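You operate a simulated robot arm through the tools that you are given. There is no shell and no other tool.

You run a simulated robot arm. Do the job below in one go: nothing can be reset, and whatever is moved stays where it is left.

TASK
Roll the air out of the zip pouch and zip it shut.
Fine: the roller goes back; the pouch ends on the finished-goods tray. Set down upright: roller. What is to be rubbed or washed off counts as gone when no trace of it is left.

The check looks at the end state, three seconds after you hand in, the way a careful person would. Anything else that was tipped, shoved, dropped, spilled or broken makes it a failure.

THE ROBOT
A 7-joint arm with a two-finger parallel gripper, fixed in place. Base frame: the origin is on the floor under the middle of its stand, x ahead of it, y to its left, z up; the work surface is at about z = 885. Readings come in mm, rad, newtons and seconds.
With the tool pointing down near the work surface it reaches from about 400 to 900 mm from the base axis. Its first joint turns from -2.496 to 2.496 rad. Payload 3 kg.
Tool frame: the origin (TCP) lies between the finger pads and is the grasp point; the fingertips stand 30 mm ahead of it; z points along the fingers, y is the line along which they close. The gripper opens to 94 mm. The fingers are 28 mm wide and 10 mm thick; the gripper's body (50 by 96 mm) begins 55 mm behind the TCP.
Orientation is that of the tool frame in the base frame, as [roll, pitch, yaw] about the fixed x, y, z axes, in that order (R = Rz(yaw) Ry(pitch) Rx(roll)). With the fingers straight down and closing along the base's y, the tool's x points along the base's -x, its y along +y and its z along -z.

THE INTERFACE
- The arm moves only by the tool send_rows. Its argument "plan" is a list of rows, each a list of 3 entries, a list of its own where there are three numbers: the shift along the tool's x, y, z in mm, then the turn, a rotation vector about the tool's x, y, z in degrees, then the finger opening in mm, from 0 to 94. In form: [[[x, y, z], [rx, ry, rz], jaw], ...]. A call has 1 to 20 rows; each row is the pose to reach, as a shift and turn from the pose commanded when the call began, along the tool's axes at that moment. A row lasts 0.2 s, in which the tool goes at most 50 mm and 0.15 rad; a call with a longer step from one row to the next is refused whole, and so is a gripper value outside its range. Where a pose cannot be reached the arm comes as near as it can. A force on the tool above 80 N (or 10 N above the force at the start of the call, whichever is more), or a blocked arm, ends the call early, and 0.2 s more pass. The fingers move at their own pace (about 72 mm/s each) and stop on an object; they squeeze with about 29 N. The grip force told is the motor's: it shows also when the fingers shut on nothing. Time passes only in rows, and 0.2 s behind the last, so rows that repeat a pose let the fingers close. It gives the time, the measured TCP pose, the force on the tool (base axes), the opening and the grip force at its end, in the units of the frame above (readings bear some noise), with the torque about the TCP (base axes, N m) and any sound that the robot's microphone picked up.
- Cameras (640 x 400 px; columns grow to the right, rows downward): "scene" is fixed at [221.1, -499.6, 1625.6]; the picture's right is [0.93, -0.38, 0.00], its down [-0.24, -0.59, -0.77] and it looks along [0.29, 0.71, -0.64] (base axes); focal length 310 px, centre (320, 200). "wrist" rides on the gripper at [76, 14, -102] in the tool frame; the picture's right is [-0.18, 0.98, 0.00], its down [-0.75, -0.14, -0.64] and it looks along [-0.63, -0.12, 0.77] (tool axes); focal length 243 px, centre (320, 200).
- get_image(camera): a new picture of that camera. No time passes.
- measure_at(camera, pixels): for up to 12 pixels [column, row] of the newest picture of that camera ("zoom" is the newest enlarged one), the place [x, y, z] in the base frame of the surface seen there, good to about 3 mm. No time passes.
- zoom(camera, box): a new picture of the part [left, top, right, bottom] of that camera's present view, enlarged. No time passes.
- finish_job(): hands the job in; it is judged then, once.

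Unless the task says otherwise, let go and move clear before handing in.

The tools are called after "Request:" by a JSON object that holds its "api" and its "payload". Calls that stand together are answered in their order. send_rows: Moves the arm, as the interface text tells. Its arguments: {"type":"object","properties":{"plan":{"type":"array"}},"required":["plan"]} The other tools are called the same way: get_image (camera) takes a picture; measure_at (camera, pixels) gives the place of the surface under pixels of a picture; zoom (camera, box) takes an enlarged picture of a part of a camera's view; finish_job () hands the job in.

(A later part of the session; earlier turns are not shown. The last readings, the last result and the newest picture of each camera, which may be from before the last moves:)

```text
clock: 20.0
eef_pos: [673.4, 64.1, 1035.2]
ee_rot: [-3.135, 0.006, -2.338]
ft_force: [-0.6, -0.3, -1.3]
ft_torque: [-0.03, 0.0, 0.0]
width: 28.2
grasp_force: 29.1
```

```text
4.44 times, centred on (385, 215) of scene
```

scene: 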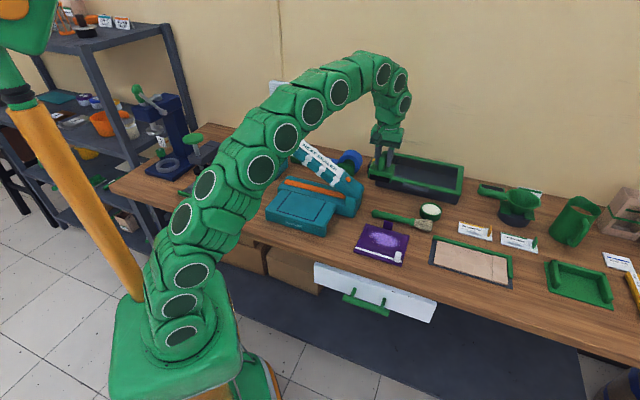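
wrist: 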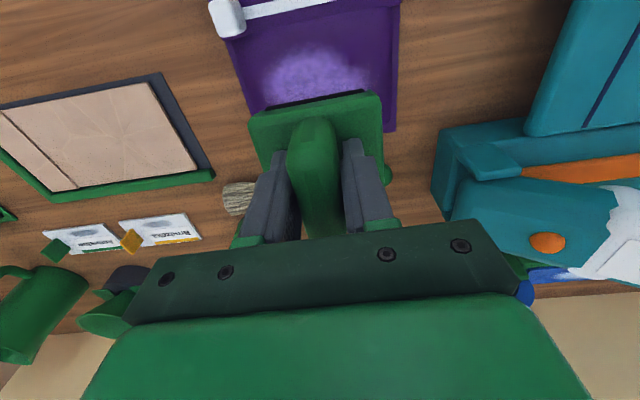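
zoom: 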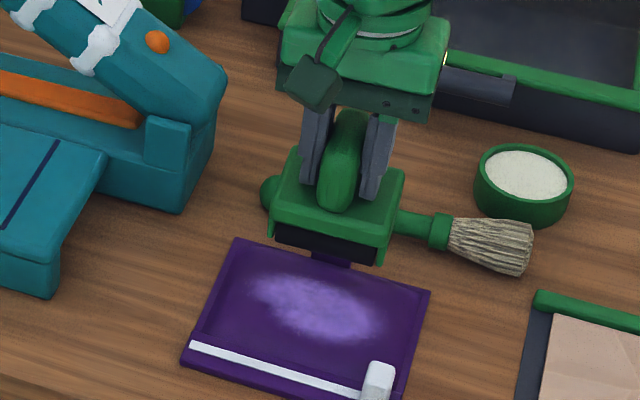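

I'll measure the housing top relative to the TCP to see whether the roller slipped or tilted in the grip.

Request:
{"api": "measure_at", "payload": {"camera": "wrist", "pixels": [[265, 122], [370, 100], [270, 140], [375, 140], [312, 125], [320, 200], [252, 112], [350, 115], [285, 130], [325, 150]]}}

Request:
{"api": "zoom", "payload": {"camera": "wrist", "box": [230, 70, 410, 200]}}

Request:
{"api": "zoom", "payload": {"camera": "scene", "box": [385, 185, 425, 215]}}

```text
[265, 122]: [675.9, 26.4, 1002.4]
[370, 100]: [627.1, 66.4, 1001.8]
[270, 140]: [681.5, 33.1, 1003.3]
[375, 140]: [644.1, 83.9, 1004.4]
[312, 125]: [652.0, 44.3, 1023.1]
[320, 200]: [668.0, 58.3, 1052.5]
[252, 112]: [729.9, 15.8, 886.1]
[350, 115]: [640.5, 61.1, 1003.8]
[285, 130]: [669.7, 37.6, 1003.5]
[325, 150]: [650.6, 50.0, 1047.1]
```

```text
3.08 times, centred on (320, 135) of wrist
```

zoom: 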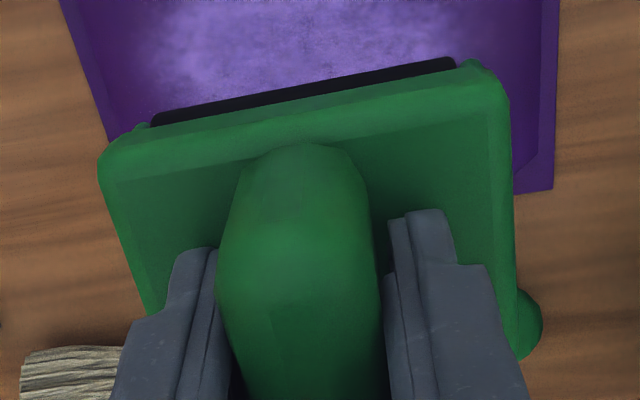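

```text
13.33 times, centred on (405, 200) of scene
```

zoom: 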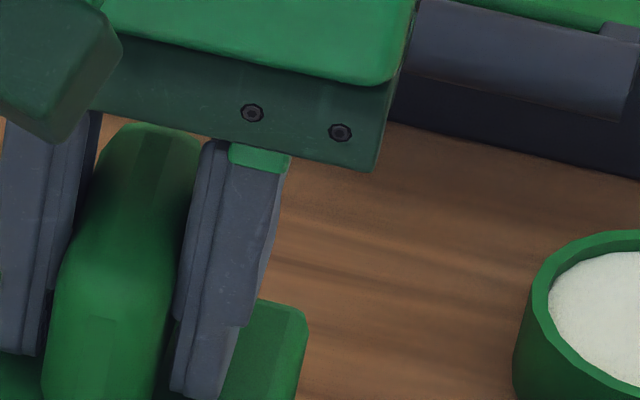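

The roller slipped ~6–7 mm up in the grip (housing top now 32 mm below TCP, so roller bottom is ≈77 mm below TCP) and is nearly level. I'll lower again here, 10 mm further from the tab, stopping just above the bulge.

Request:
{"api": "send_rows", "payload": {"plan": [[[0, 0, 20], [0, 0, 0], 5], [[0, 0, 35], [0, 0, 0], 5], [[0, 0, 40], [0, 0, 0], 5], [[0, 0, 42], [0, 0, 0], 5], [[0, 0, 44], [0, 0, 0], 5], [[0, 0, 44], [0, 0, 0], 5]]}}

Request:
{"api": "zoom", "payload": {"camera": "scene", "box": [340, 185, 430, 275]}}

```text
clock: 21.4
eef_pos: [673.9, 67.2, 990.5]
ee_rot: [-3.138, 0.007, -2.339]
ft_force: [0.1, 0.3, -2.2]
ft_torque: [0.02, 0.0, 0.0]
width: 27.9
grasp_force: 28.6
```

```text
4.44 times, centred on (385, 230) of scene
```

zoom: 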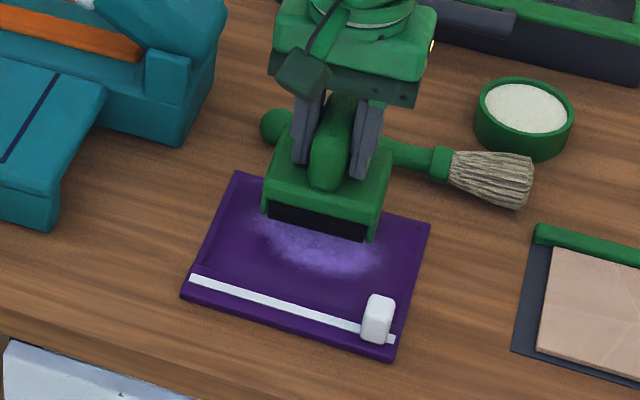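

No contact yet at TCP z=990 (force is just the roller's weight). I'll creep down 1 mm per row to find contact.

Request:
{"api": "send_rows", "payload": {"plan": [[[0, 0, 2], [0, 0, 0], 5], [[0, 0, 3], [0, 0, 0], 5], [[0, 0, 4], [0, 0, 0], 5], [[0, 0, 5], [0, 0, 0], 5], [[0, 0, 6], [0, 0, 0], 5], [[0, 0, 7], [0, 0, 0], 5], [[0, 0, 7], [0, 0, 0], 5]]}}

```text
clock: 23.0
eef_pos: [674.3, 66.7, 984.7]
ee_rot: [-3.135, 0.007, -2.338]
ft_force: [0.4, -0.4, -2.8]
ft_torque: [0.0, 0.01, 0.0]
width: 28.0
grasp_force: 29.6
```

Request:
{"api": "send_rows", "payload": {"plan": [[[0, 0, 1], [0, 0, 0], 5], [[0, 0, 2], [0, 0, 0], 5], [[0, 0, 3], [0, 0, 0], 5], [[0, 0, 4], [0, 0, 0], 5], [[0, 0, 4], [0, 0, 0], 5]]}}

```text
clock: 24.2
eef_pos: [674.7, 66.7, 980.4]
ee_rot: [-3.138, 0.007, -2.339]
ft_force: [0.3, 0.4, -1.5]
ft_torque: [-0.01, 0.03, -0.01]
width: 27.9
grasp_force: 29.2
```

Still only the weight at z=980.4; I'll keep creeping down.

Request:
{"api": "send_rows", "payload": {"plan": [[[0, 0, 1], [0, 0, 0], 5], [[0, 0, 2], [0, 0, 0], 5], [[0, 0, 3], [0, 0, 0], 5], [[0, 0, 3], [0, 0, 0], 5]]}}

Request:
{"api": "zoom", "payload": {"camera": "scene", "box": [340, 185, 430, 275]}}

```text
clock: 25.2
eef_pos: [675.4, 67.1, 979.5]
ee_rot: [-3.137, 0.005, -2.338]
ft_force: [-1.8, 1.4, 14.0]
ft_torque: [0.05, 0.36, -0.05]
width: 28.2
grasp_force: 29.1
```

```text
4.44 times, centred on (385, 230) of scene
```

zoom: 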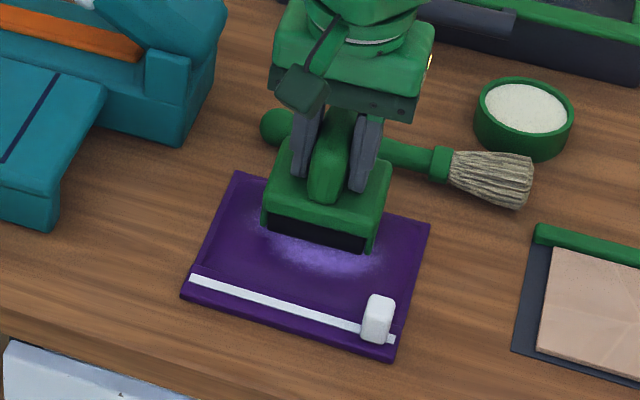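

Contact at TCP z≈979.5 with ~16 N; the roller is on the bulge. I'll roll slowly toward the zip, in a short segment first, watching the force.

Request:
{"api": "send_rows", "payload": {"plan": [[[4, 0, 0.5], [0, 0, 0], 5], [[8, 0, 0.5], [0, 0, 0], 5], [[12, 0, 0.5], [0, 0, 0], 5], [[16, 0, 0.5], [0, 0, 0], 5], [[20, 0, 0.5], [0, 0, 0], 5]]}}

Request:
{"api": "zoom", "payload": {"camera": "scene", "box": [340, 185, 430, 275]}}

Request:
{"api": "get_image", "payload": {"camera": "wrist"}}

```text
clock: 26.4
eef_pos: [661.2, 51.4, 978.9]
ee_rot: [-3.136, 0.007, -2.337]
ft_force: [2.0, -1.3, 36.3]
ft_torque: [-0.32, 0.4, 0.06]
width: 27.9
grasp_force: 29.1
```

```text
4.44 times, centred on (385, 230) of scene
```

zoom: 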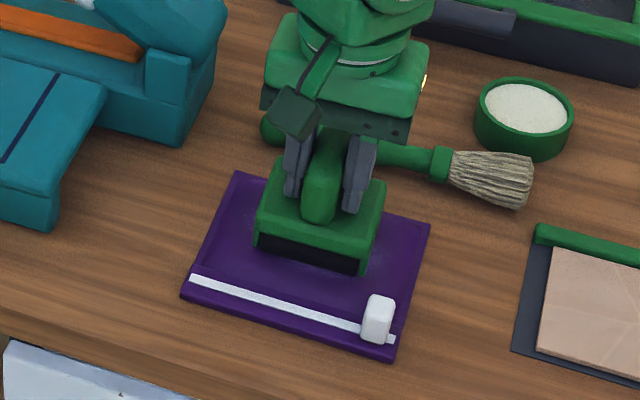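

```text
taken
```

wrist: 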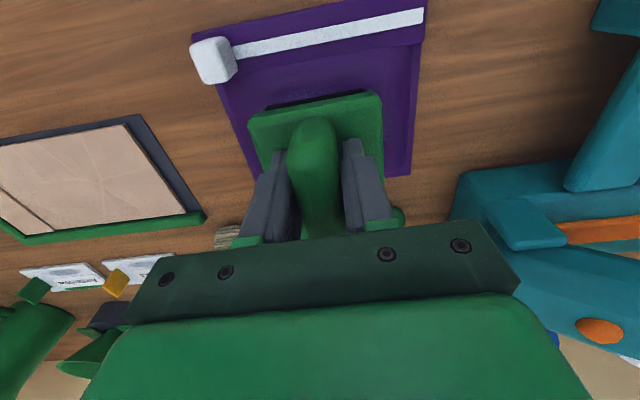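

The pale bulge has vanished ahead of the roller after the first stroke (force 36 N). I'll continue rolling to the zip with slightly less press.

Request:
{"api": "send_rows", "payload": {"plan": [[[4, 0, -0.5], [0, 0, 0], 5], [[8, 0, -0.5], [0, 0, 0], 5], [[12, 0, 0], [0, 0, 0], 5], [[16, 0, 0], [0, 0, 0], 5], [[20, 0, 0.5], [0, 0, 0], 5]]}}

Request:
{"api": "get_image", "payload": {"camera": "wrist"}}

```text
clock: 27.6
eef_pos: [646.7, 36.4, 977.1]
ee_rot: [-3.131, 0.009, -2.339]
ft_force: [2.3, -2.4, 54.5]
ft_torque: [-0.5, 0.67, 0.0]
width: 28.7
grasp_force: 29.4
```

```text
taken
```

wrist: 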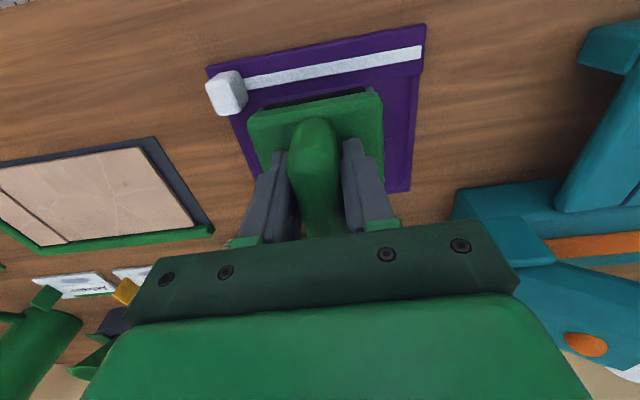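

Force has built to 54 N, so I'll ease up 3 mm and continue toward the zip strip more gently.

Request:
{"api": "send_rows", "payload": {"plan": [[[1, 0, -2], [0, 0, 0], 5], [[4, 0, -3], [0, 0, 0], 5], [[8, 0, -3], [0, 0, 0], 5], [[12, 0, -3], [0, 0, 0], 5], [[15, 0, -3], [0, 0, 0], 5]]}}

Request:
{"api": "zoom", "payload": {"camera": "scene", "box": [340, 185, 430, 275]}}

```text
clock: 28.8
eef_pos: [637.1, 26.8, 978.9]
ee_rot: [-3.137, 0.007, -2.34]
ft_force: [-0.5, 0.3, -2.0]
ft_torque: [0.01, 0.01, -0.02]
width: 28.1
grasp_force: 29.4
```

```text
4.44 times, centred on (385, 230) of scene
```

zoom: 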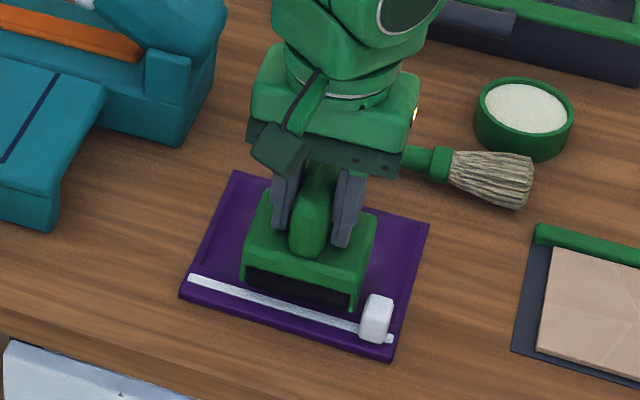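

The roller has lifted off contact. I'll lower 3 mm and complete the stroke across the zip strip, then lift and inspect.

Request:
{"api": "send_rows", "payload": {"plan": [[[0, 0, 2], [0, 0, 0], 5], [[0, 0, 3], [0, 0, 0], 5], [[4, 0, 4], [0, 0, 0], 5], [[8, 0, 4], [0, 0, 0], 5], [[12, 0, 4], [0, 0, 0], 5]]}}

```text
clock: 30.0
eef_pos: [628.2, 17.6, 976.8]
ee_rot: [-3.135, 0.008, -2.339]
ft_force: [3.5, -3.5, 44.6]
ft_torque: [0.84, -0.54, -0.13]
width: 28.2
grasp_force: 28.9
```

The force now acts at the back of the roller, i.e. it is passing off the thicker middle. I'll ease up and finish the stroke, then lift away.

Request:
{"api": "send_rows", "payload": {"plan": [[[3, 0, -1.5], [0, 0, 0], 5], [[7, 0, -1.5], [0, 0, 0], 5], [[11, 0, -1.5], [0, 0, 0], 5], [[11, 0, -10], [0, 0, 0], 5], [[11, 0, -40], [0, 0, 0], 5], [[-30, 0, -80], [0, 0, 0], 5], [[-75, 0, -100], [0, 0, 0], 5], [[-120, 0, -100], [0, 0, 0], 5], [[-120, 0, -100], [0, 0, 0], 5]]}}

Request:
{"api": "get_image", "payload": {"camera": "wrist"}}

Request:
{"api": "zoom", "payload": {"camera": "scene", "box": [340, 205, 430, 275]}}

```text
refused: row 6 steps farther than a row can; nothing moved
```

```text
taken
```

wrist: 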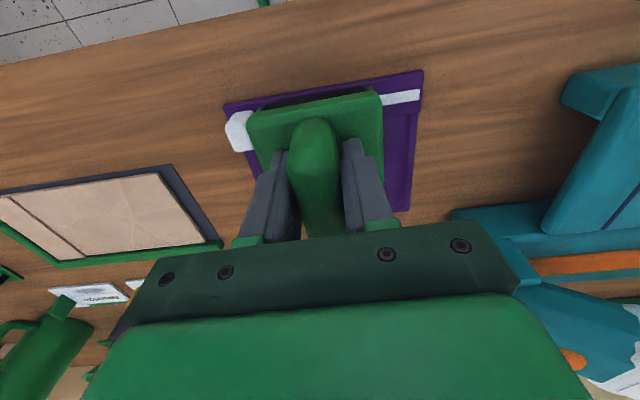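

```text
5.71 times, centred on (385, 240) of scene
```

zoom: 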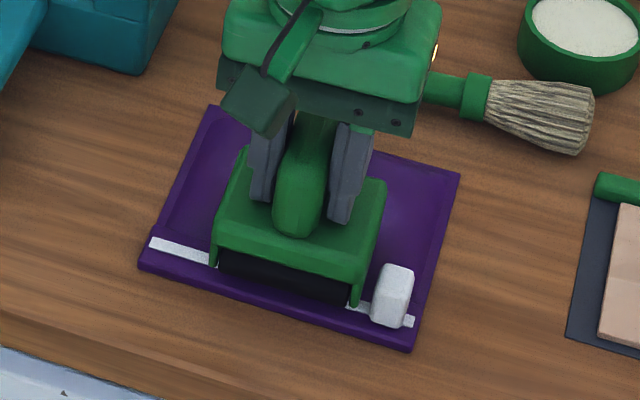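

Refused for step size; the roller sits on the zip area with the slider just clear to its right (zoom (355,290) vs (375,290)). I'll lift straight up and back in smaller steps.

Request:
{"api": "send_rows", "payload": {"plan": [[[2, 0, -1], [0, 0, 0], 5], [[5, 0, -1], [0, 0, 0], 5], [[5, 0, -10], [0, 0, 0], 5], [[5, 0, -40], [0, 0, 0], 5], [[-15, 0, -75], [0, 0, 0], 5], [[-55, 0, -100], [0, 0, 0], 5], [[-95, 0, -100], [0, 0, 0], 5], [[-120, 0, -100], [0, 0, 0], 5], [[-120, 0, -100], [0, 0, 0], 5]]}}

Request:
{"api": "get_image", "payload": {"camera": "wrist"}}

Request:
{"api": "zoom", "payload": {"camera": "scene", "box": [340, 205, 430, 275]}}

```text
clock: 32.0
eef_pos: [709.8, 104.2, 1075.3]
ee_rot: [-3.135, 0.006, -2.339]
ft_force: [0.0, -0.3, -1.9]
ft_torque: [-0.01, -0.02, -0.02]
width: 28.1
grasp_force: 28.9
```

```text
taken
```

wrist: 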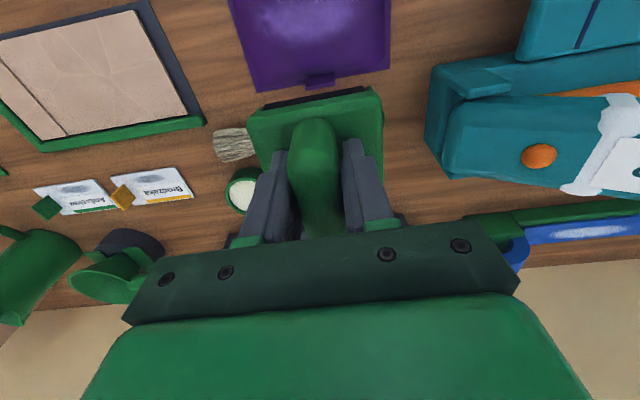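

```text
5.71 times, centred on (385, 240) of scene
```

zoom: 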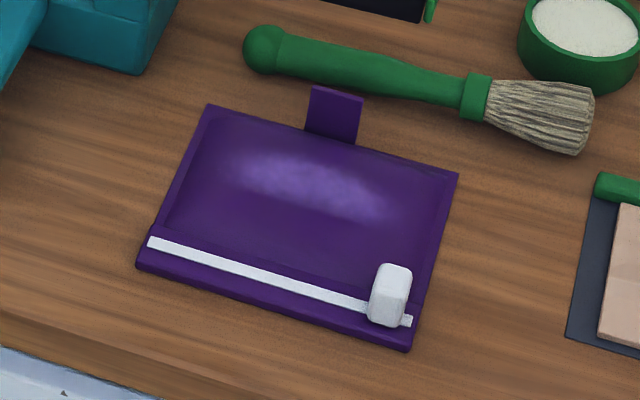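

The bulge is smaller and fainter but not gone, so more passes are needed. I'll check the roller's seat in the grip before the next pass.

Request:
{"api": "measure_at", "payload": {"camera": "wrist", "pixels": [[270, 125], [365, 103], [272, 140], [375, 140], [345, 115], [320, 200], [280, 115], [318, 82], [330, 5], [270, 20]]}}

Request:
{"api": "zoom", "payload": {"camera": "wrist", "box": [220, 0, 420, 130]}}

Request:
{"api": "zoom", "payload": {"camera": "scene", "box": [355, 150, 425, 210]}}

```text
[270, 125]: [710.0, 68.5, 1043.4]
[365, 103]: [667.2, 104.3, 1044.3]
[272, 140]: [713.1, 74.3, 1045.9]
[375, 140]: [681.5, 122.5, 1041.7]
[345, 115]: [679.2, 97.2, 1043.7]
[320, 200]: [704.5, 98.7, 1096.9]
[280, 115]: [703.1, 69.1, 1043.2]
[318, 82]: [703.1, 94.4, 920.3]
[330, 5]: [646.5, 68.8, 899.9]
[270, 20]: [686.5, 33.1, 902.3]
```

```text
3.08 times, centred on (320, 65) of wrist
```

zoom: 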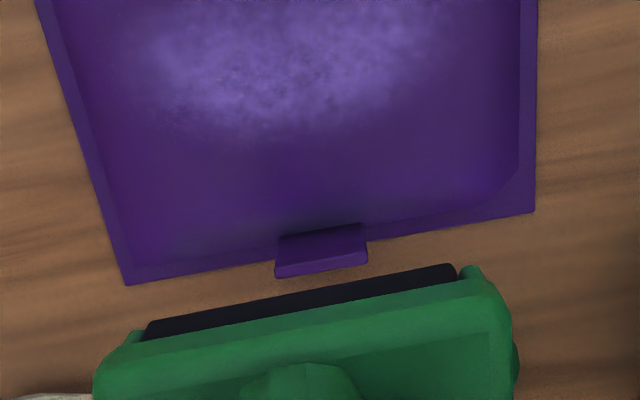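

```text
6.67 times, centred on (390, 180) of scene
```

zoom: 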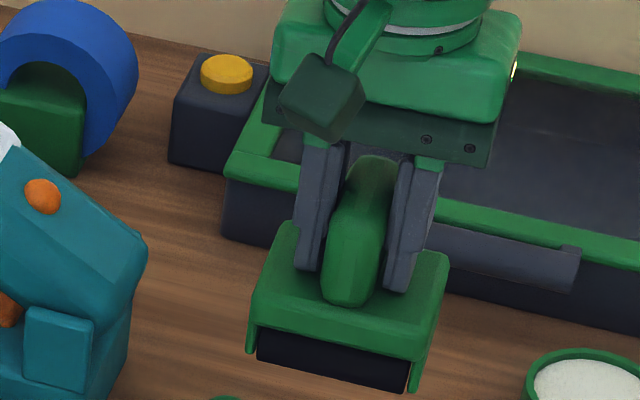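

No further slip (housing top still 32 mm below TCP). The remaining bulge lies toward the tab side, so I'll start the next pass closer to the tab (center ~28 mm ahead of center line toward the tab) and roll all the way with ~25–30 N.

Request:
{"api": "send_rows", "payload": {"plan": [[[25, 0, 20], [0, 0, 0], 5], [[47, 0, 50], [0, 0, 0], 5], [[47, 0, 80], [0, 0, 0], 5], [[47, 0, 90], [0, 0, 0], 5], [[47, 0, 94], [0, 0, 0], 5], [[47, 0, 96], [0, 0, 0], 5], [[47, 0, 97], [0, 0, 0], 5], [[47, 0, 98], [0, 0, 0], 5]]}}

```text
clock: 33.0
eef_pos: [680.7, 72.4, 992.0]
ee_rot: [-3.129, 0.022, -2.339]
ft_force: [-6.6, -1.9, 24.9]
ft_torque: [0.75, -0.08, 0.12]
width: 28.3
grasp_force: 28.9
stopped in row 5: the force on the tool passed its limit at 96 N (the readings are from after the stop); the commanded pose is now the measured one
```

The roller caught the tab again because the arm lagged in the forward move. I'll lift, settle further forward, and check the pouch and grip.

Request:
{"api": "send_rows", "payload": {"plan": [[[2, 0, -15], [0, 0, 0], 5], [[4, 0, -40], [0, 0, 0], 5], [[14, 0, -40], [0, 0, 0], 5], [[14, 0, -40], [0, 0, 0], 5], [[14, 0, -40], [0, 0, 0], 5]]}}

Request:
{"api": "get_image", "payload": {"camera": "wrist"}}

Request:
{"api": "zoom", "payload": {"camera": "scene", "box": [340, 185, 430, 275]}}

```text
clock: 34.2
eef_pos: [670.0, 59.7, 1032.2]
ee_rot: [-3.128, 0.016, -2.338]
ft_force: [0.4, 0.5, -1.7]
ft_torque: [0.0, 0.01, -0.01]
width: 28.3
grasp_force: 28.3
```

```text
taken
```

wrist: 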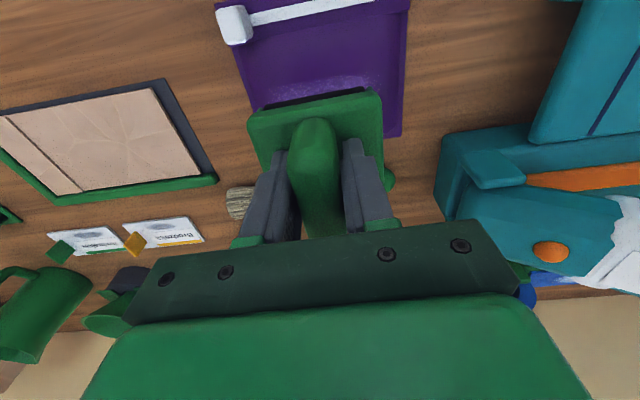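

```text
4.44 times, centred on (385, 230) of scene
```

zoom: 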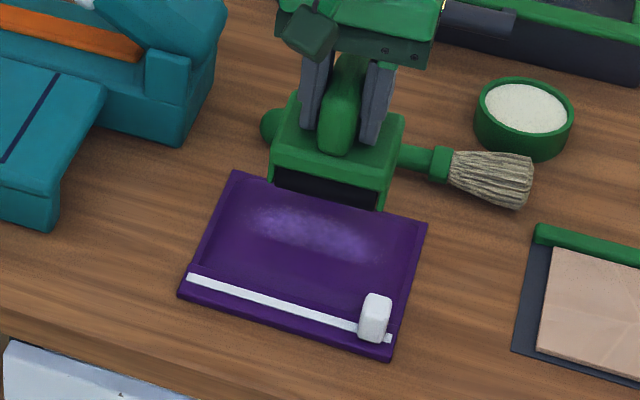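

The pouch barely moved (about 1 mm). I'll straighten the small tool tilt, settle at the position that was safe before (q≈26), then descend slowly to contact.

Request:
{"api": "send_rows", "payload": {"plan": [[[-4, 0, 0], [-0.4, 0.5, 0], 5], [[-8, 0, 0], [-0.78, 0.92, 0], 5], [[-8, 0, 0], [-0.78, 0.92, 0], 5], [[-8, 0, 0], [-0.78, 0.92, 0], 5], [[-8, 0, 15], [-0.78, 0.92, 0], 5], [[-8, 0, 30], [-0.78, 0.92, 0], 5], [[-8, 0, 40], [-0.78, 0.92, 0], 5], [[-8, 0, 45], [-0.78, 0.92, 0], 5], [[-8, 0, 48], [-0.78, 0.92, 0], 5], [[-8, 0, 50], [-0.78, 0.92, 0], 5], [[-8, 0, 50], [-0.78, 0.92, 0], 5]]}}

```text
clock: 36.6
eef_pos: [676.6, 67.0, 981.3]
ee_rot: [3.141, 0.003, -2.338]
ft_force: [-1.0, -0.2, -2.6]
ft_torque: [0.02, 0.0, -0.02]
width: 28.1
grasp_force: 29.1
```

Level and not yet touching at z=981.3. I'll press ~3–4 mm and roll 40 mm toward the zip.

Request:
{"api": "send_rows", "payload": {"plan": [[[0, 0, 2], [0, 0, 0], 5], [[0, 0, 3.5], [0, 0, 0], 5], [[0, 0, 4], [0, 0, 0], 5], [[4, 0, 4], [0, 0, 0], 5], [[8, 0, 4], [0, 0, 0], 5], [[12, 0, 4], [0, 0, 0], 5], [[16, 0, 4], [0, 0, 0], 5], [[20, 0, 4], [0, 0, 0], 5], [[24, 0, 4], [0, 0, 0], 5], [[28, 0, 4], [0, 0, 0], 5], [[32, 0, 4], [0, 0, 0], 5]]}}

Request:
{"api": "zoom", "payload": {"camera": "scene", "box": [340, 185, 430, 275]}}

Request:
{"api": "get_image", "payload": {"camera": "wrist"}}

```text
clock: 39.0
eef_pos: [653.7, 44.1, 977.7]
ee_rot: [3.14, 0.002, -2.339]
ft_force: [-1.9, 1.9, 16.4]
ft_torque: [-0.07, 0.3, -0.06]
width: 28.0
grasp_force: 29.1
```

```text
4.44 times, centred on (385, 230) of scene
```

zoom: 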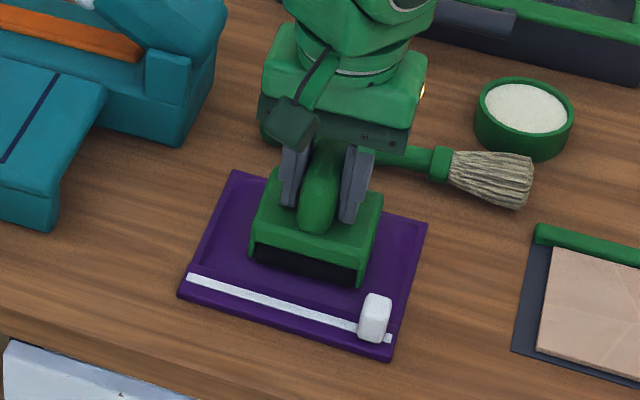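

```text
taken
```

wrist: 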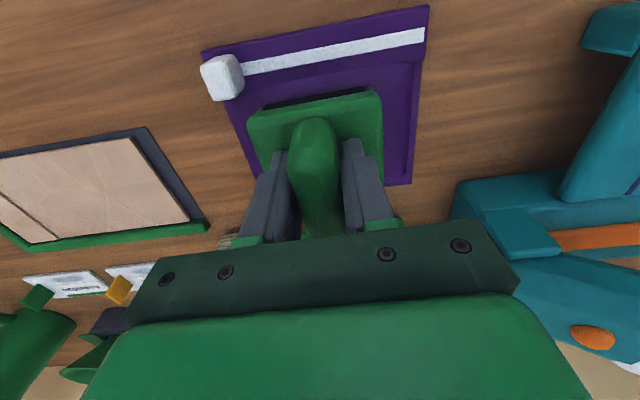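

Steady ~18 N; I'll carry on across to the zip strip with a slight downward ramp.

Request:
{"api": "send_rows", "payload": {"plan": [[[4, 0, 0.5], [0, 0, 0], 5], [[8, 0, 0.5], [0, 0, 0], 5], [[12, 0, 1], [0, 0, 0], 5], [[16, 0, 1], [0, 0, 0], 5], [[20, 0, 1.5], [0, 0, 0], 5], [[24, 0, 1.5], [0, 0, 0], 5], [[28, 0, 1.5], [0, 0, 0], 5], [[32, 0, 1.5], [0, 0, 0], 5], [[36, 0, 1.5], [0, 0, 0], 5], [[40, 0, 1.5], [0, 0, 0], 5]]}}

```text
clock: 41.2
eef_pos: [625.7, 16.2, 977.3]
ee_rot: [3.14, 0.003, -2.338]
ft_force: [7.1, -7.0, 40.7]
ft_torque: [0.17, -1.06, -0.18]
width: 28.0
grasp_force: 28.6
```

The stroke ended at the strip (41 N, some sideways load). I'll lift off and back away in order to inspect.

Request:
{"api": "send_rows", "payload": {"plan": [[[0, 0, -5], [0, 0, 0], 5], [[0, 0, -30], [0, 0, 0], 5], [[0, 0, -70], [0, 0, 0], 5], [[-35, 0, -100], [0, 0, 0], 5], [[-75, 0, -100], [0, 0, 0], 5], [[-115, 0, -100], [0, 0, 0], 5], [[-115, 0, -100], [0, 0, 0], 5], [[-115, 0, -100], [0, 0, 0], 5]]}}

Request:
{"api": "get_image", "payload": {"camera": "wrist"}}

Request:
{"api": "zoom", "payload": {"camera": "scene", "box": [340, 205, 430, 275]}}

```text
clock: 43.0
eef_pos: [708.0, 98.1, 1074.8]
ee_rot: [3.141, 0.004, -2.34]
ft_force: [0.5, 0.0, -1.9]
ft_torque: [-0.01, 0.0, -0.03]
width: 28.1
grasp_force: 28.7
```

```text
taken
```

wrist: 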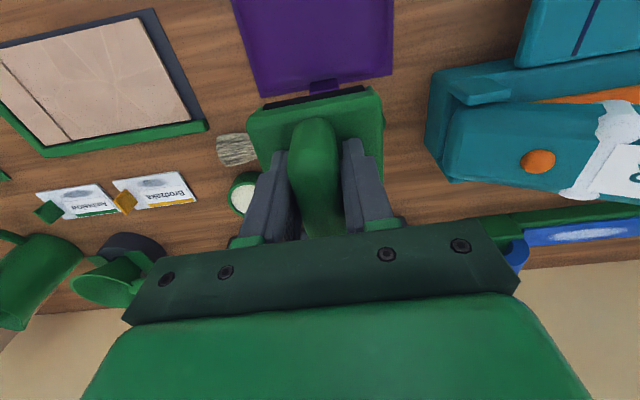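

```text
5.71 times, centred on (385, 240) of scene
```

zoom: 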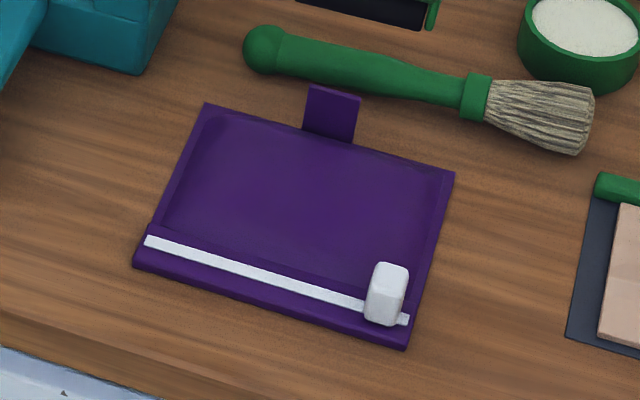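

The pale bulge is gone in the scene zoom; I'll check at higher magnification for any trace and pouch height.

Request:
{"api": "zoom", "payload": {"camera": "wrist", "box": [220, 0, 420, 110]}}

Request:
{"api": "zoom", "payload": {"camera": "scene", "box": [355, 220, 410, 265]}}

Request:
{"api": "measure_at", "payload": {"camera": "zoom", "pixels": [[300, 130], [350, 190], [250, 150], [420, 200], [300, 80], [200, 200], [130, 245], [500, 340], [455, 270], [440, 340], [120, 10], [585, 90]]}}

```text
3.20 times, centred on (320, 55) of wrist
```

zoom: 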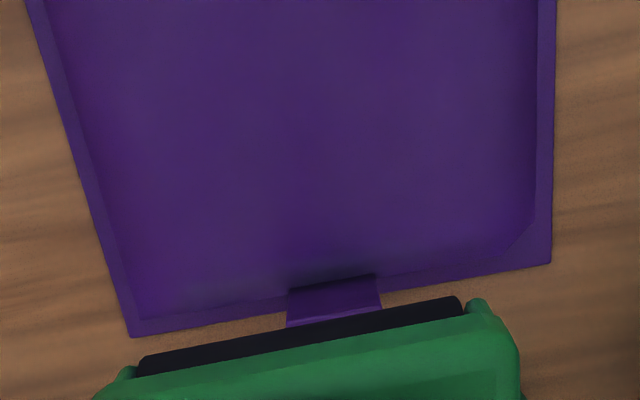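

```text
8.89 times, centred on (382, 242) of scene
```

zoom: 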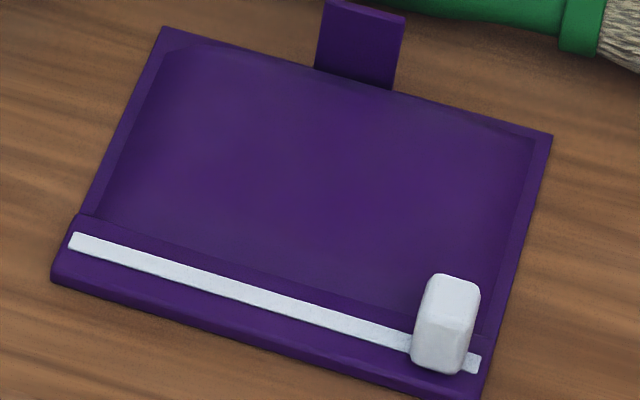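

```text
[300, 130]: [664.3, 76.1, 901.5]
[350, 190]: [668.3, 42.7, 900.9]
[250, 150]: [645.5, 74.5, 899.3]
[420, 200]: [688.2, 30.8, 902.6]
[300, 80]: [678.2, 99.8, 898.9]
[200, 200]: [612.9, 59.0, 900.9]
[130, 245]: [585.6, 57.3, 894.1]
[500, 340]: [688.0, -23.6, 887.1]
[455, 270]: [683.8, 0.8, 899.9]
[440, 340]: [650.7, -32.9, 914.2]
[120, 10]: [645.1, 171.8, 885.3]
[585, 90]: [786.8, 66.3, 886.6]
```

No visible trace remains. For safety I'll make one more pass with the same settled approach, since the roller is in hand.

Request:
{"api": "send_rows", "payload": {"plan": [[[25, 1, 0], [0, 0, 0], 5], [[45, 2, 20], [0, 0, 0], 5], [[46, 2, 40], [0, 0, 0], 5], [[46, 2, 40], [0, 0, 0], 5], [[46, 2, 40], [0, 0, 0], 5], [[46, 2, 60], [0, 0, 0], 5], [[46, 2, 75], [0, 0, 0], 5], [[46, 2, 85], [0, 0, 0], 5], [[46, 2, 90], [0, 0, 0], 5], [[46, 2, 93], [0, 0, 0], 5], [[46, 2, 93], [0, 0, 0], 5]]}}

```text
clock: 45.4
eef_pos: [672.9, 67.0, 982.7]
ee_rot: [3.139, 0.001, -2.34]
ft_force: [0.3, -0.1, -1.7]
ft_torque: [-0.04, 0.02, 0.02]
width: 28.1
grasp_force: 28.8
```

Settled at z=982.7 with no contact, so I'll press and roll the full length in one smooth pass.

Request:
{"api": "send_rows", "payload": {"plan": [[[0, 0, 3], [0, 0, 0], 5], [[0, 0, 4.5], [0, 0, 0], 5], [[0, 0, 5.5], [0, 0, 0], 5], [[4, 0, 5.5], [0, 0, 0], 5], [[8, 0, 5.5], [0, 0, 0], 5], [[12, 0, 5.5], [0, 0, 0], 5], [[16, 0, 5.5], [0, 0, 0], 5], [[20, 0, 5.5], [0, 0, 0], 5], [[24, 0, 5.5], [0, 0, 0], 5], [[28, 0, 5.5], [0, 0, 0], 5], [[32, 0, 5.5], [0, 0, 0], 5], [[36, 0, 6], [0, 0, 0], 5], [[40, 0, 6], [0, 0, 0], 5], [[44, 0, 6], [0, 0, 0], 5], [[48, 0, 6.5], [0, 0, 0], 5], [[52, 0, 6.5], [0, 0, 0], 5], [[56, 0, 6.5], [0, 0, 0], 5], [[60, 0, 6.5], [0, 0, 0], 5], [[64, 0, 6], [0, 0, 0], 5], [[67, 0, 5.5], [0, 0, 0], 5]]}}

Request:
{"api": "zoom", "payload": {"camera": "scene", "box": [340, 185, 430, 275]}}

```text
clock: 49.6
eef_pos: [626.1, 16.7, 976.8]
ee_rot: [3.14, 0.0, -2.338]
ft_force: [3.2, -2.0, 9.1]
ft_torque: [-0.13, -0.44, -0.1]
width: 28.2
grasp_force: 29.4
```

```text
4.44 times, centred on (385, 230) of scene
```

zoom: 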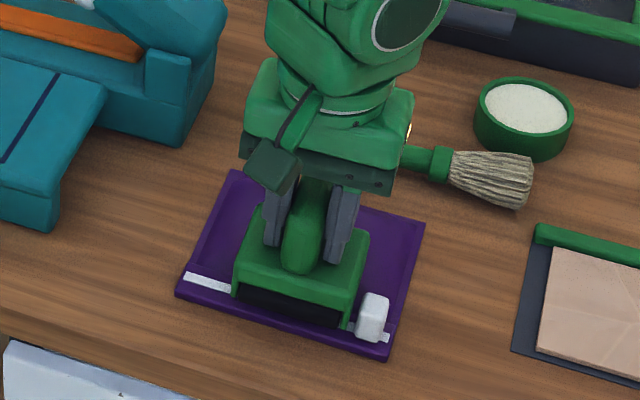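

Rolling is complete. I'll lift straight up and carry the roller back above its home at (748,240), keeping high.

Request:
{"api": "send_rows", "payload": {"plan": [[[0, 0, -5], [0, 0, 0], 5], [[0, 0, -30], [0, 0, 0], 5], [[0, 0, -70], [0, 0, 0], 5], [[-10, 0, -103], [0, 0, 0], 5], [[-50, 0, -103], [0, 0, 0], 5], [[-95, 0, -103], [0, 0, 0], 5], [[-140, 0, -103], [0, 0, 0], 5], [[-185, 0, -103], [0, 0, 0], 5], [[-225, 0, -103], [0, 0, 0], 5], [[-245, 30, -103], [0, 0, 0], 5], [[-245, 55, -103], [0, 0, 0], 5], [[-245, 68, -103], [0, 0, 0], 5], [[-245, 68, -103], [0, 0, 0], 5], [[-245, 68, -103], [0, 0, 0], 5]]}}

Request:
{"api": "get_image", "payload": {"camera": "wrist"}}

Request:
{"api": "zoom", "payload": {"camera": "scene", "box": [340, 150, 440, 275]}}

```text
clock: 52.6
eef_pos: [747.1, 241.1, 1081.1]
ee_rot: [3.14, 0.002, -2.339]
ft_force: [0.0, 0.8, -2.2]
ft_torque: [0.01, -0.02, -0.04]
width: 27.9
grasp_force: 28.9
```

```text
taken
```

wrist: 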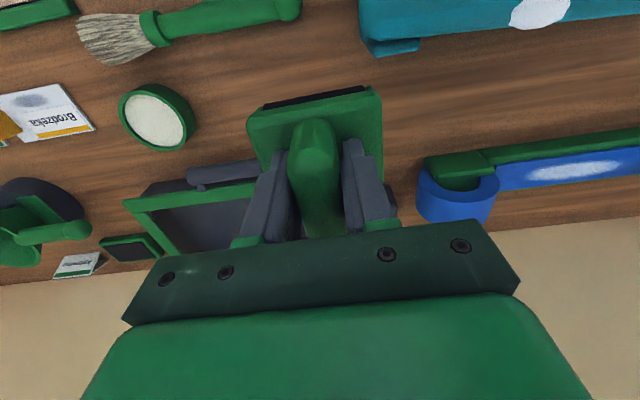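

```text
3.20 times, centred on (390, 212) of scene
```

zoom: 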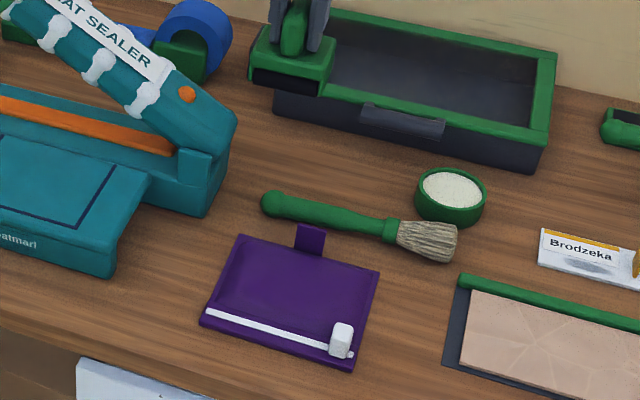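

The roller is back over its spot, same attitude in the grip as at pickup. I'll lower it to just above the table, then feel for contact.

Request:
{"api": "send_rows", "payload": {"plan": [[[0, 0, 30], [0, 0, 0], 5], [[0, 0, 60], [0, 0, 0], 5], [[0, 0, 85], [0, 0, 0], 5], [[0, 0, 100], [0, 0, 0], 5], [[0, 0, 109], [0, 0, 0], 5], [[0, 0, 114], [0, 0, 0], 5], [[0, 0, 114], [0, 0, 0], 5]]}}

Request:
{"api": "get_image", "payload": {"camera": "wrist"}}

Request:
{"api": "zoom", "payload": {"camera": "scene", "box": [345, 155, 405, 215]}}

```text
clock: 54.2
eef_pos: [746.3, 241.3, 967.0]
ee_rot: [3.14, 0.002, -2.339]
ft_force: [-0.5, -0.1, -2.4]
ft_torque: [0.01, -0.02, 0.0]
width: 27.9
grasp_force: 29.3
```

```text
taken
```

wrist: 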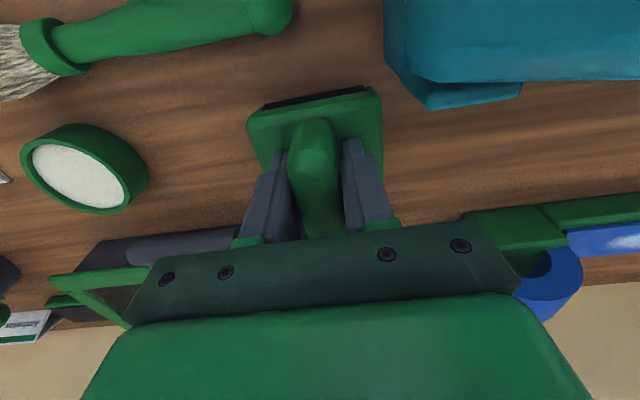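

```text
6.67 times, centred on (375, 185) of scene
```

zoom: 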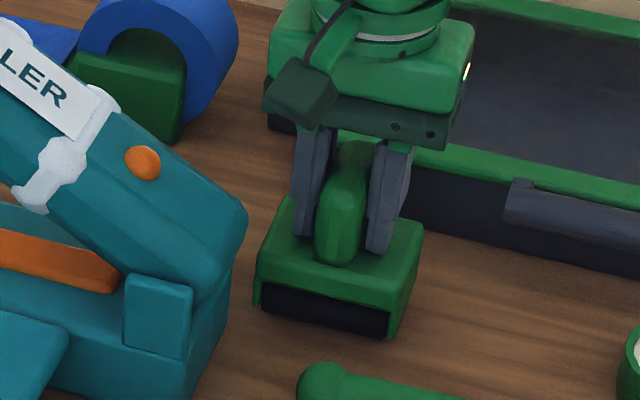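

Force is still only the roller's weight at z=967. I'll lower 1 mm per row to find the table.

Request:
{"api": "send_rows", "payload": {"plan": [[[0, -1, 1], [0, 0, 0], 5], [[0, -1, 2], [0, 0, 0], 5], [[0, -1, 3], [0, 0, 0], 5], [[0, -1, 4], [0, 0, 0], 5], [[0, -1, 4.5], [0, 0, 0], 5], [[0, -1, 4.5], [0, 0, 0], 5]]}}

```text
clock: 55.6
eef_pos: [749.0, 240.5, 962.6]
ee_rot: [3.14, 0.002, -2.338]
ft_force: [0.8, 0.5, -2.1]
ft_torque: [-0.01, -0.02, -0.01]
width: 28.2
grasp_force: 28.6
```

Request:
{"api": "send_rows", "payload": {"plan": [[[0, 0, 0.7], [0, 0, 0], 5], [[0, 0, 1.4], [0, 0, 0], 5], [[0, 0, 2], [0, 0, 0], 5], [[0, 0, 2], [0, 0, 0], 5]]}}

```text
clock: 56.6
eef_pos: [748.4, 241.3, 961.5]
ee_rot: [3.139, 0.003, -2.339]
ft_force: [-1.0, 0.1, 11.7]
ft_torque: [-0.2, 0.1, 0.0]
width: 27.8
grasp_force: 29.2
```

Contact with the table at z=961.5 (≈14 N, matching the expected height). I'll ease off slightly, open, and lift clear.

Request:
{"api": "send_rows", "payload": {"plan": [[[0, 0, -1], [0, 0, 0], 5], [[0, 0, -1], [0, 0, 0], 35], [[0, 0, -1], [0, 0, 0], 50], [[0, 0, -1], [0, 0, 0], 60], [[0, 0, -1], [0, 0, 0], 60]]}}

Request:
{"api": "get_image", "payload": {"camera": "wrist"}}

```text
clock: 57.8
eef_pos: [749.0, 241.3, 960.7]
ee_rot: [3.14, 0.0, -2.339]
ft_force: [-1.4, 0.7, 3.4]
ft_torque: [-0.04, -0.01, 0.05]
width: 59.5
grasp_force: 0.1
```

```text
taken
```

wrist: 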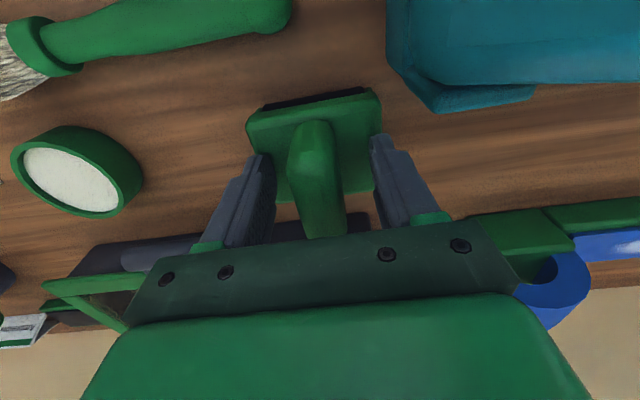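

Jaws are open at 59.5 with the fin free between them. I'll lift straight up and verify the roller stands.

Request:
{"api": "send_rows", "payload": {"plan": [[[0, 0, -15], [0, 0, 0], 60], [[0, 0, -50], [0, 0, 0], 60], [[0, 0, -90], [0, 0, 0], 60], [[0, 0, -130], [0, 0, 0], 60], [[0, 0, -130], [0, 0, 0], 60]]}}

Request:
{"api": "zoom", "payload": {"camera": "scene", "box": [345, 155, 405, 215]}}

Request:
{"api": "zoom", "payload": {"camera": "wrist", "box": [240, 20, 400, 140]}}

```text
clock: 59.0
eef_pos: [750.5, 241.2, 1089.0]
ee_rot: [3.14, 0.002, -2.341]
ft_force: [0.5, 0.7, 0.4]
ft_torque: [0.0, 0.0, 0.0]
width: 60.2
grasp_force: 0.0
```

```text
6.67 times, centred on (375, 185) of scene
```

zoom: 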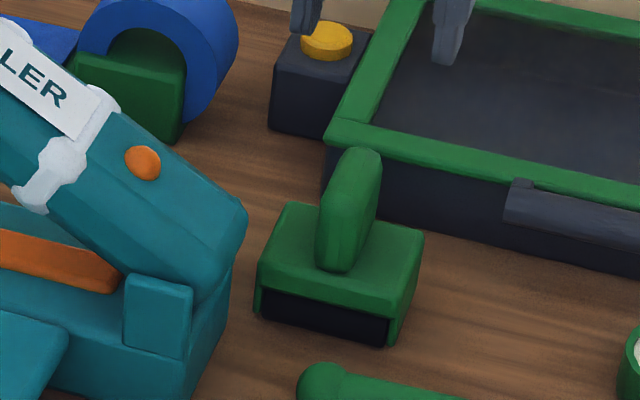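

```text
3.33 times, centred on (320, 80) of wrist
```

zoom: 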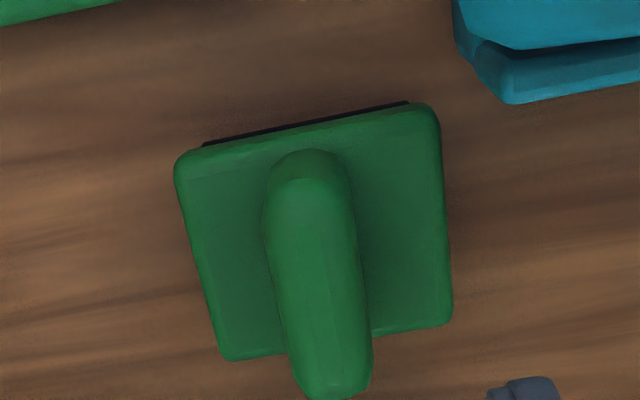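

The roller stands upright at its original place. Now I'll move above the slider near (662,-31) and look at it with the wrist camera.

Request:
{"api": "send_rows", "payload": {"plan": [[[20, -25, 0], [0, 0, 0], 60], [[55, -50, 0], [0, 0, 0], 60], [[90, -75, 0], [0, 0, 0], 60], [[125, -100, 0], [0, 0, 0], 60], [[165, -120, 0], [0, 0, 0], 60], [[205, -126, 5], [0, 0, 0], 60], [[240, -126, 15], [0, 0, 0], 60], [[257, -126, 30], [0, 0, 0], 60], [[257, -126, 30], [0, 0, 0], 60], [[257, -126, 30], [0, 0, 0], 60]]}}

Request:
{"api": "get_image", "payload": {"camera": "wrist"}}

Request:
{"api": "zoom", "payload": {"camera": "wrist", "box": [220, 0, 460, 170]}}

```text
clock: 61.2
eef_pos: [659.5, -31.3, 1059.3]
ee_rot: [3.141, 0.002, -2.338]
ft_force: [0.4, -0.2, -0.1]
ft_torque: [-0.01, 0.01, -0.02]
width: 59.9
grasp_force: 0.0
```

```text
taken
```

wrist: 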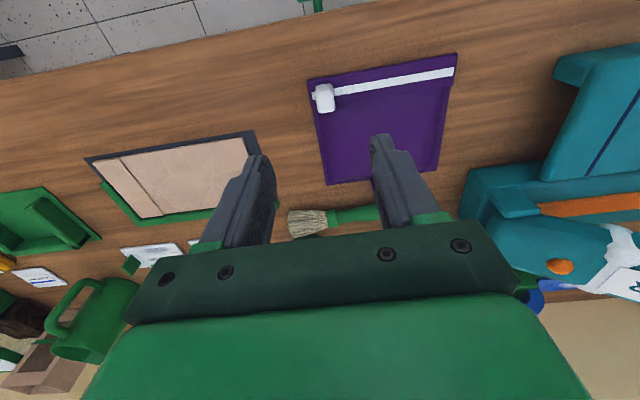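

```text
2.35 times, centred on (340, 85) of wrist
```

zoom: 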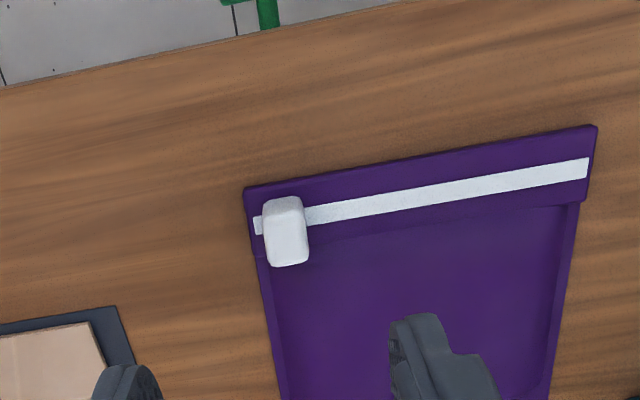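

Request:
{"api": "measure_at", "payload": {"camera": "zoom", "pixels": [[285, 205], [268, 212], [302, 205], [275, 258], [303, 252], [285, 235], [258, 225], [588, 167], [248, 192], [595, 130], [400, 200], [330, 250]]}}

Request:
{"api": "zoom", "payload": {"camera": "wrist", "box": [290, 60, 370, 130]}}

Request:
{"api": "zoom", "payload": {"camera": "scene", "box": [340, 205, 430, 275]}}

```text
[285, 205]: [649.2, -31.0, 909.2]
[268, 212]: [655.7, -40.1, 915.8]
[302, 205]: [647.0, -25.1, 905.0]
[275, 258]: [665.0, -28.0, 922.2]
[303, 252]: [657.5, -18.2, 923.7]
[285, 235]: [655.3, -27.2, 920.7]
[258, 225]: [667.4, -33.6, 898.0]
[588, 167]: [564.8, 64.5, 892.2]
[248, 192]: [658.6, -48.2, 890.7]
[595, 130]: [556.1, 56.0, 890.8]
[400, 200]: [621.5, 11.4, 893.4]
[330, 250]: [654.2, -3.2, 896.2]
```

```text
5.71 times, centred on (330, 95) of wrist
```

zoom: 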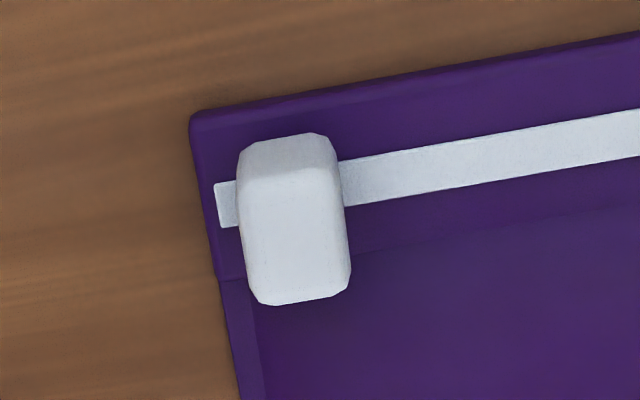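

```text
5.71 times, centred on (385, 240) of scene
```

zoom: 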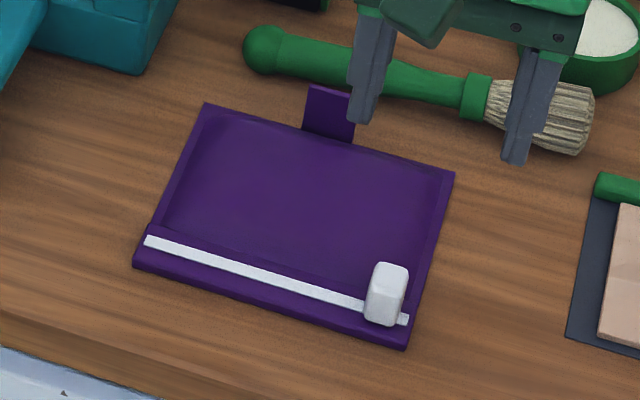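

Slider spans about 16 mm along the zip and 17 mm across, center near (656.6,-27.8), top z≈923; travel to the left end is ~118 mm. I'll descend over it with the jaws at 44, first to z≈975, then re-check alignment.

Request:
{"api": "send_rows", "payload": {"plan": [[[0, 4, 25], [0, 0, 0], 50], [[0, 4, 50], [0, 0, 0], 46], [[0, 4, 70], [0, 0, 0], 44], [[0, 4, 84], [0, 0, 0], 44], [[0, 4, 84], [0, 0, 0], 44], [[0, 4, 84], [0, 0, 0], 44]]}}

Request:
{"api": "get_image", "payload": {"camera": "wrist"}}

Request:
{"api": "zoom", "payload": {"camera": "wrist", "box": [220, 40, 420, 200]}}

Request:
{"api": "zoom", "payload": {"camera": "scene", "box": [350, 205, 440, 275]}}

```text
clock: 62.6
eef_pos: [657.7, -28.9, 974.7]
ee_rot: [3.141, 0.003, -2.339]
ft_force: [-0.3, -0.1, 0.5]
ft_torque: [0.0, -0.02, 0.02]
width: 44.0
grasp_force: 0.0
```

```text
taken
```

wrist: 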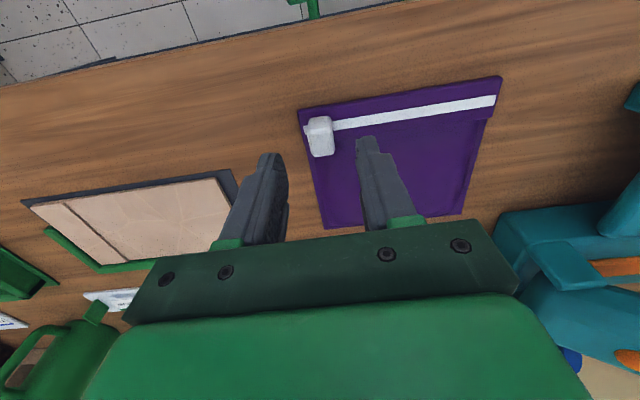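

```text
2.50 times, centred on (320, 120) of wrist
```

zoom: 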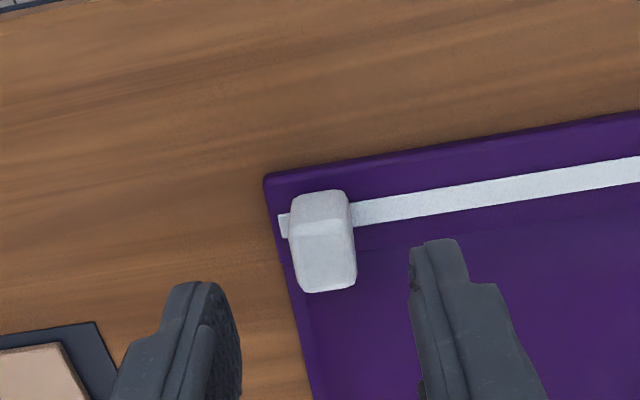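

```text
5.71 times, centred on (395, 240) of scene
```

zoom: 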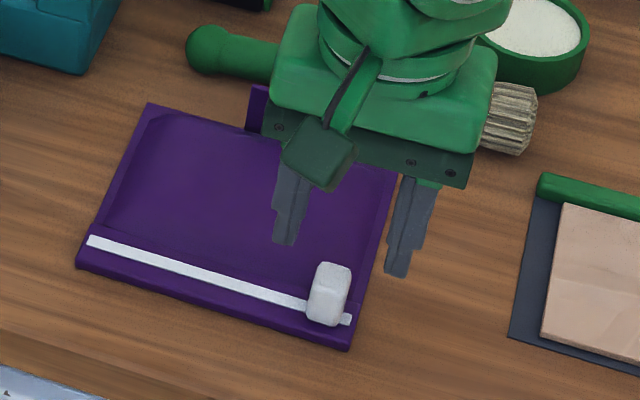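

The slider sits centered between the fingers (wrist zoom (326,262) vs expected (320,255)). I'll descend to TCP z≈932 with a 2 mm trim, then close on it.

Request:
{"api": "send_rows", "payload": {"plan": [[[-1, 1, 15], [0, 0, 0], 44], [[-2, 1.5, 28], [0, 0, 0], 44], [[-2, 1.5, 37], [0, 0, 0], 44], [[-2, 1.5, 42], [0, 0, 0], 44], [[-2, 1.5, 42], [0, 0, 0], 44]]}}

Request:
{"api": "get_image", "payload": {"camera": "wrist"}}

Request:
{"api": "zoom", "payload": {"camera": "scene", "box": [350, 205, 440, 275]}}

```text
clock: 63.8
eef_pos: [657.7, -26.2, 932.9]
ee_rot: [3.137, 0.003, -2.34]
ft_force: [0.5, -0.4, -0.1]
ft_torque: [-0.01, 0.03, 0.02]
width: 43.9
grasp_force: 0.1
```

```text
taken
```

wrist: 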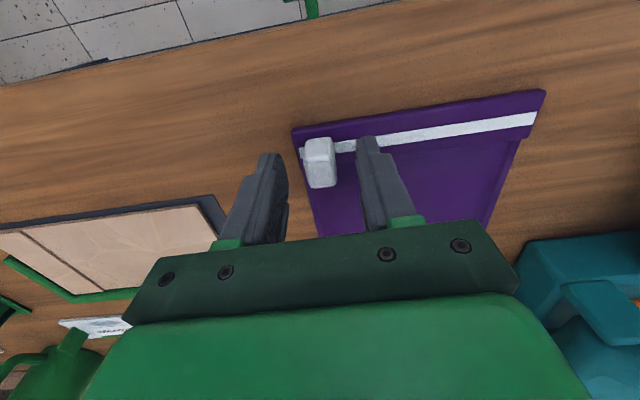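

```text
5.71 times, centred on (395, 240) of scene
```

zoom: 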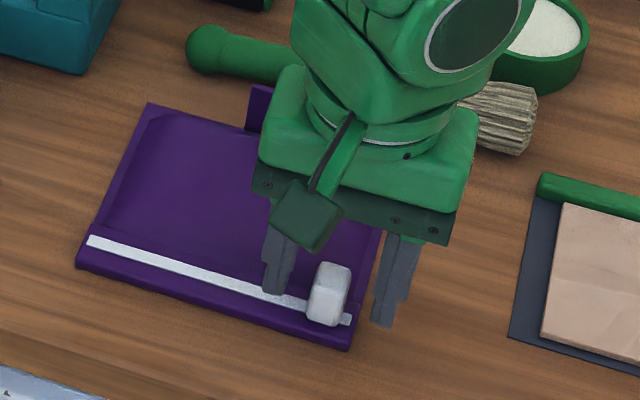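

The slider is between the fingertips (left finger at scene zoom (275,280), right at (385,310)). I'll close the jaws on it.

Request:
{"api": "send_rows", "payload": {"plan": [[[0, 0, 0], [0, 0, 0], 30], [[0, 0, 0], [0, 0, 0], 20], [[0, 0, 0], [0, 0, 0], 10], [[0, 0, 0], [0, 0, 0], 5], [[0, 0, 0], [0, 0, 0], 5]]}}

Request:
{"api": "get_image", "payload": {"camera": "wrist"}}

Request:
{"api": "zoom", "payload": {"camera": "scene", "box": [350, 205, 440, 275]}}

```text
clock: 65.0
eef_pos: [658.4, -26.6, 934.3]
ee_rot: [3.141, 0.002, -2.338]
ft_force: [0.6, 0.3, 0.2]
ft_torque: [-0.04, -0.03, -0.04]
width: 16.9
grasp_force: 29.1
```

```text
taken
```

wrist: 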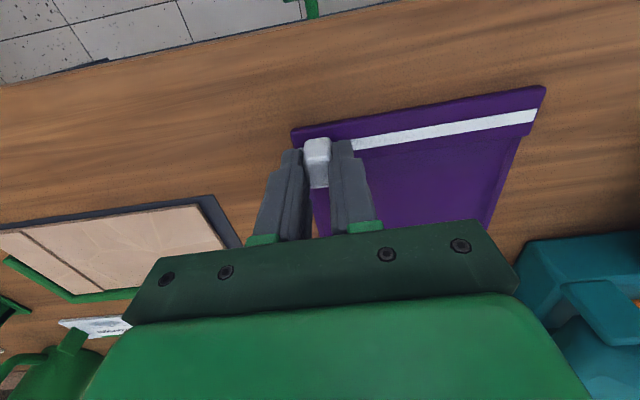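

```text
5.71 times, centred on (395, 240) of scene
```

zoom: 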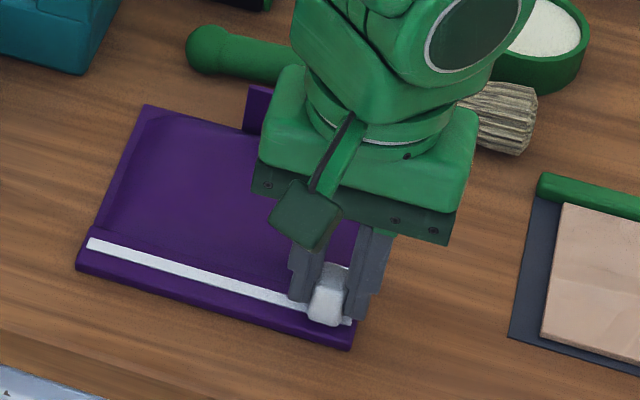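

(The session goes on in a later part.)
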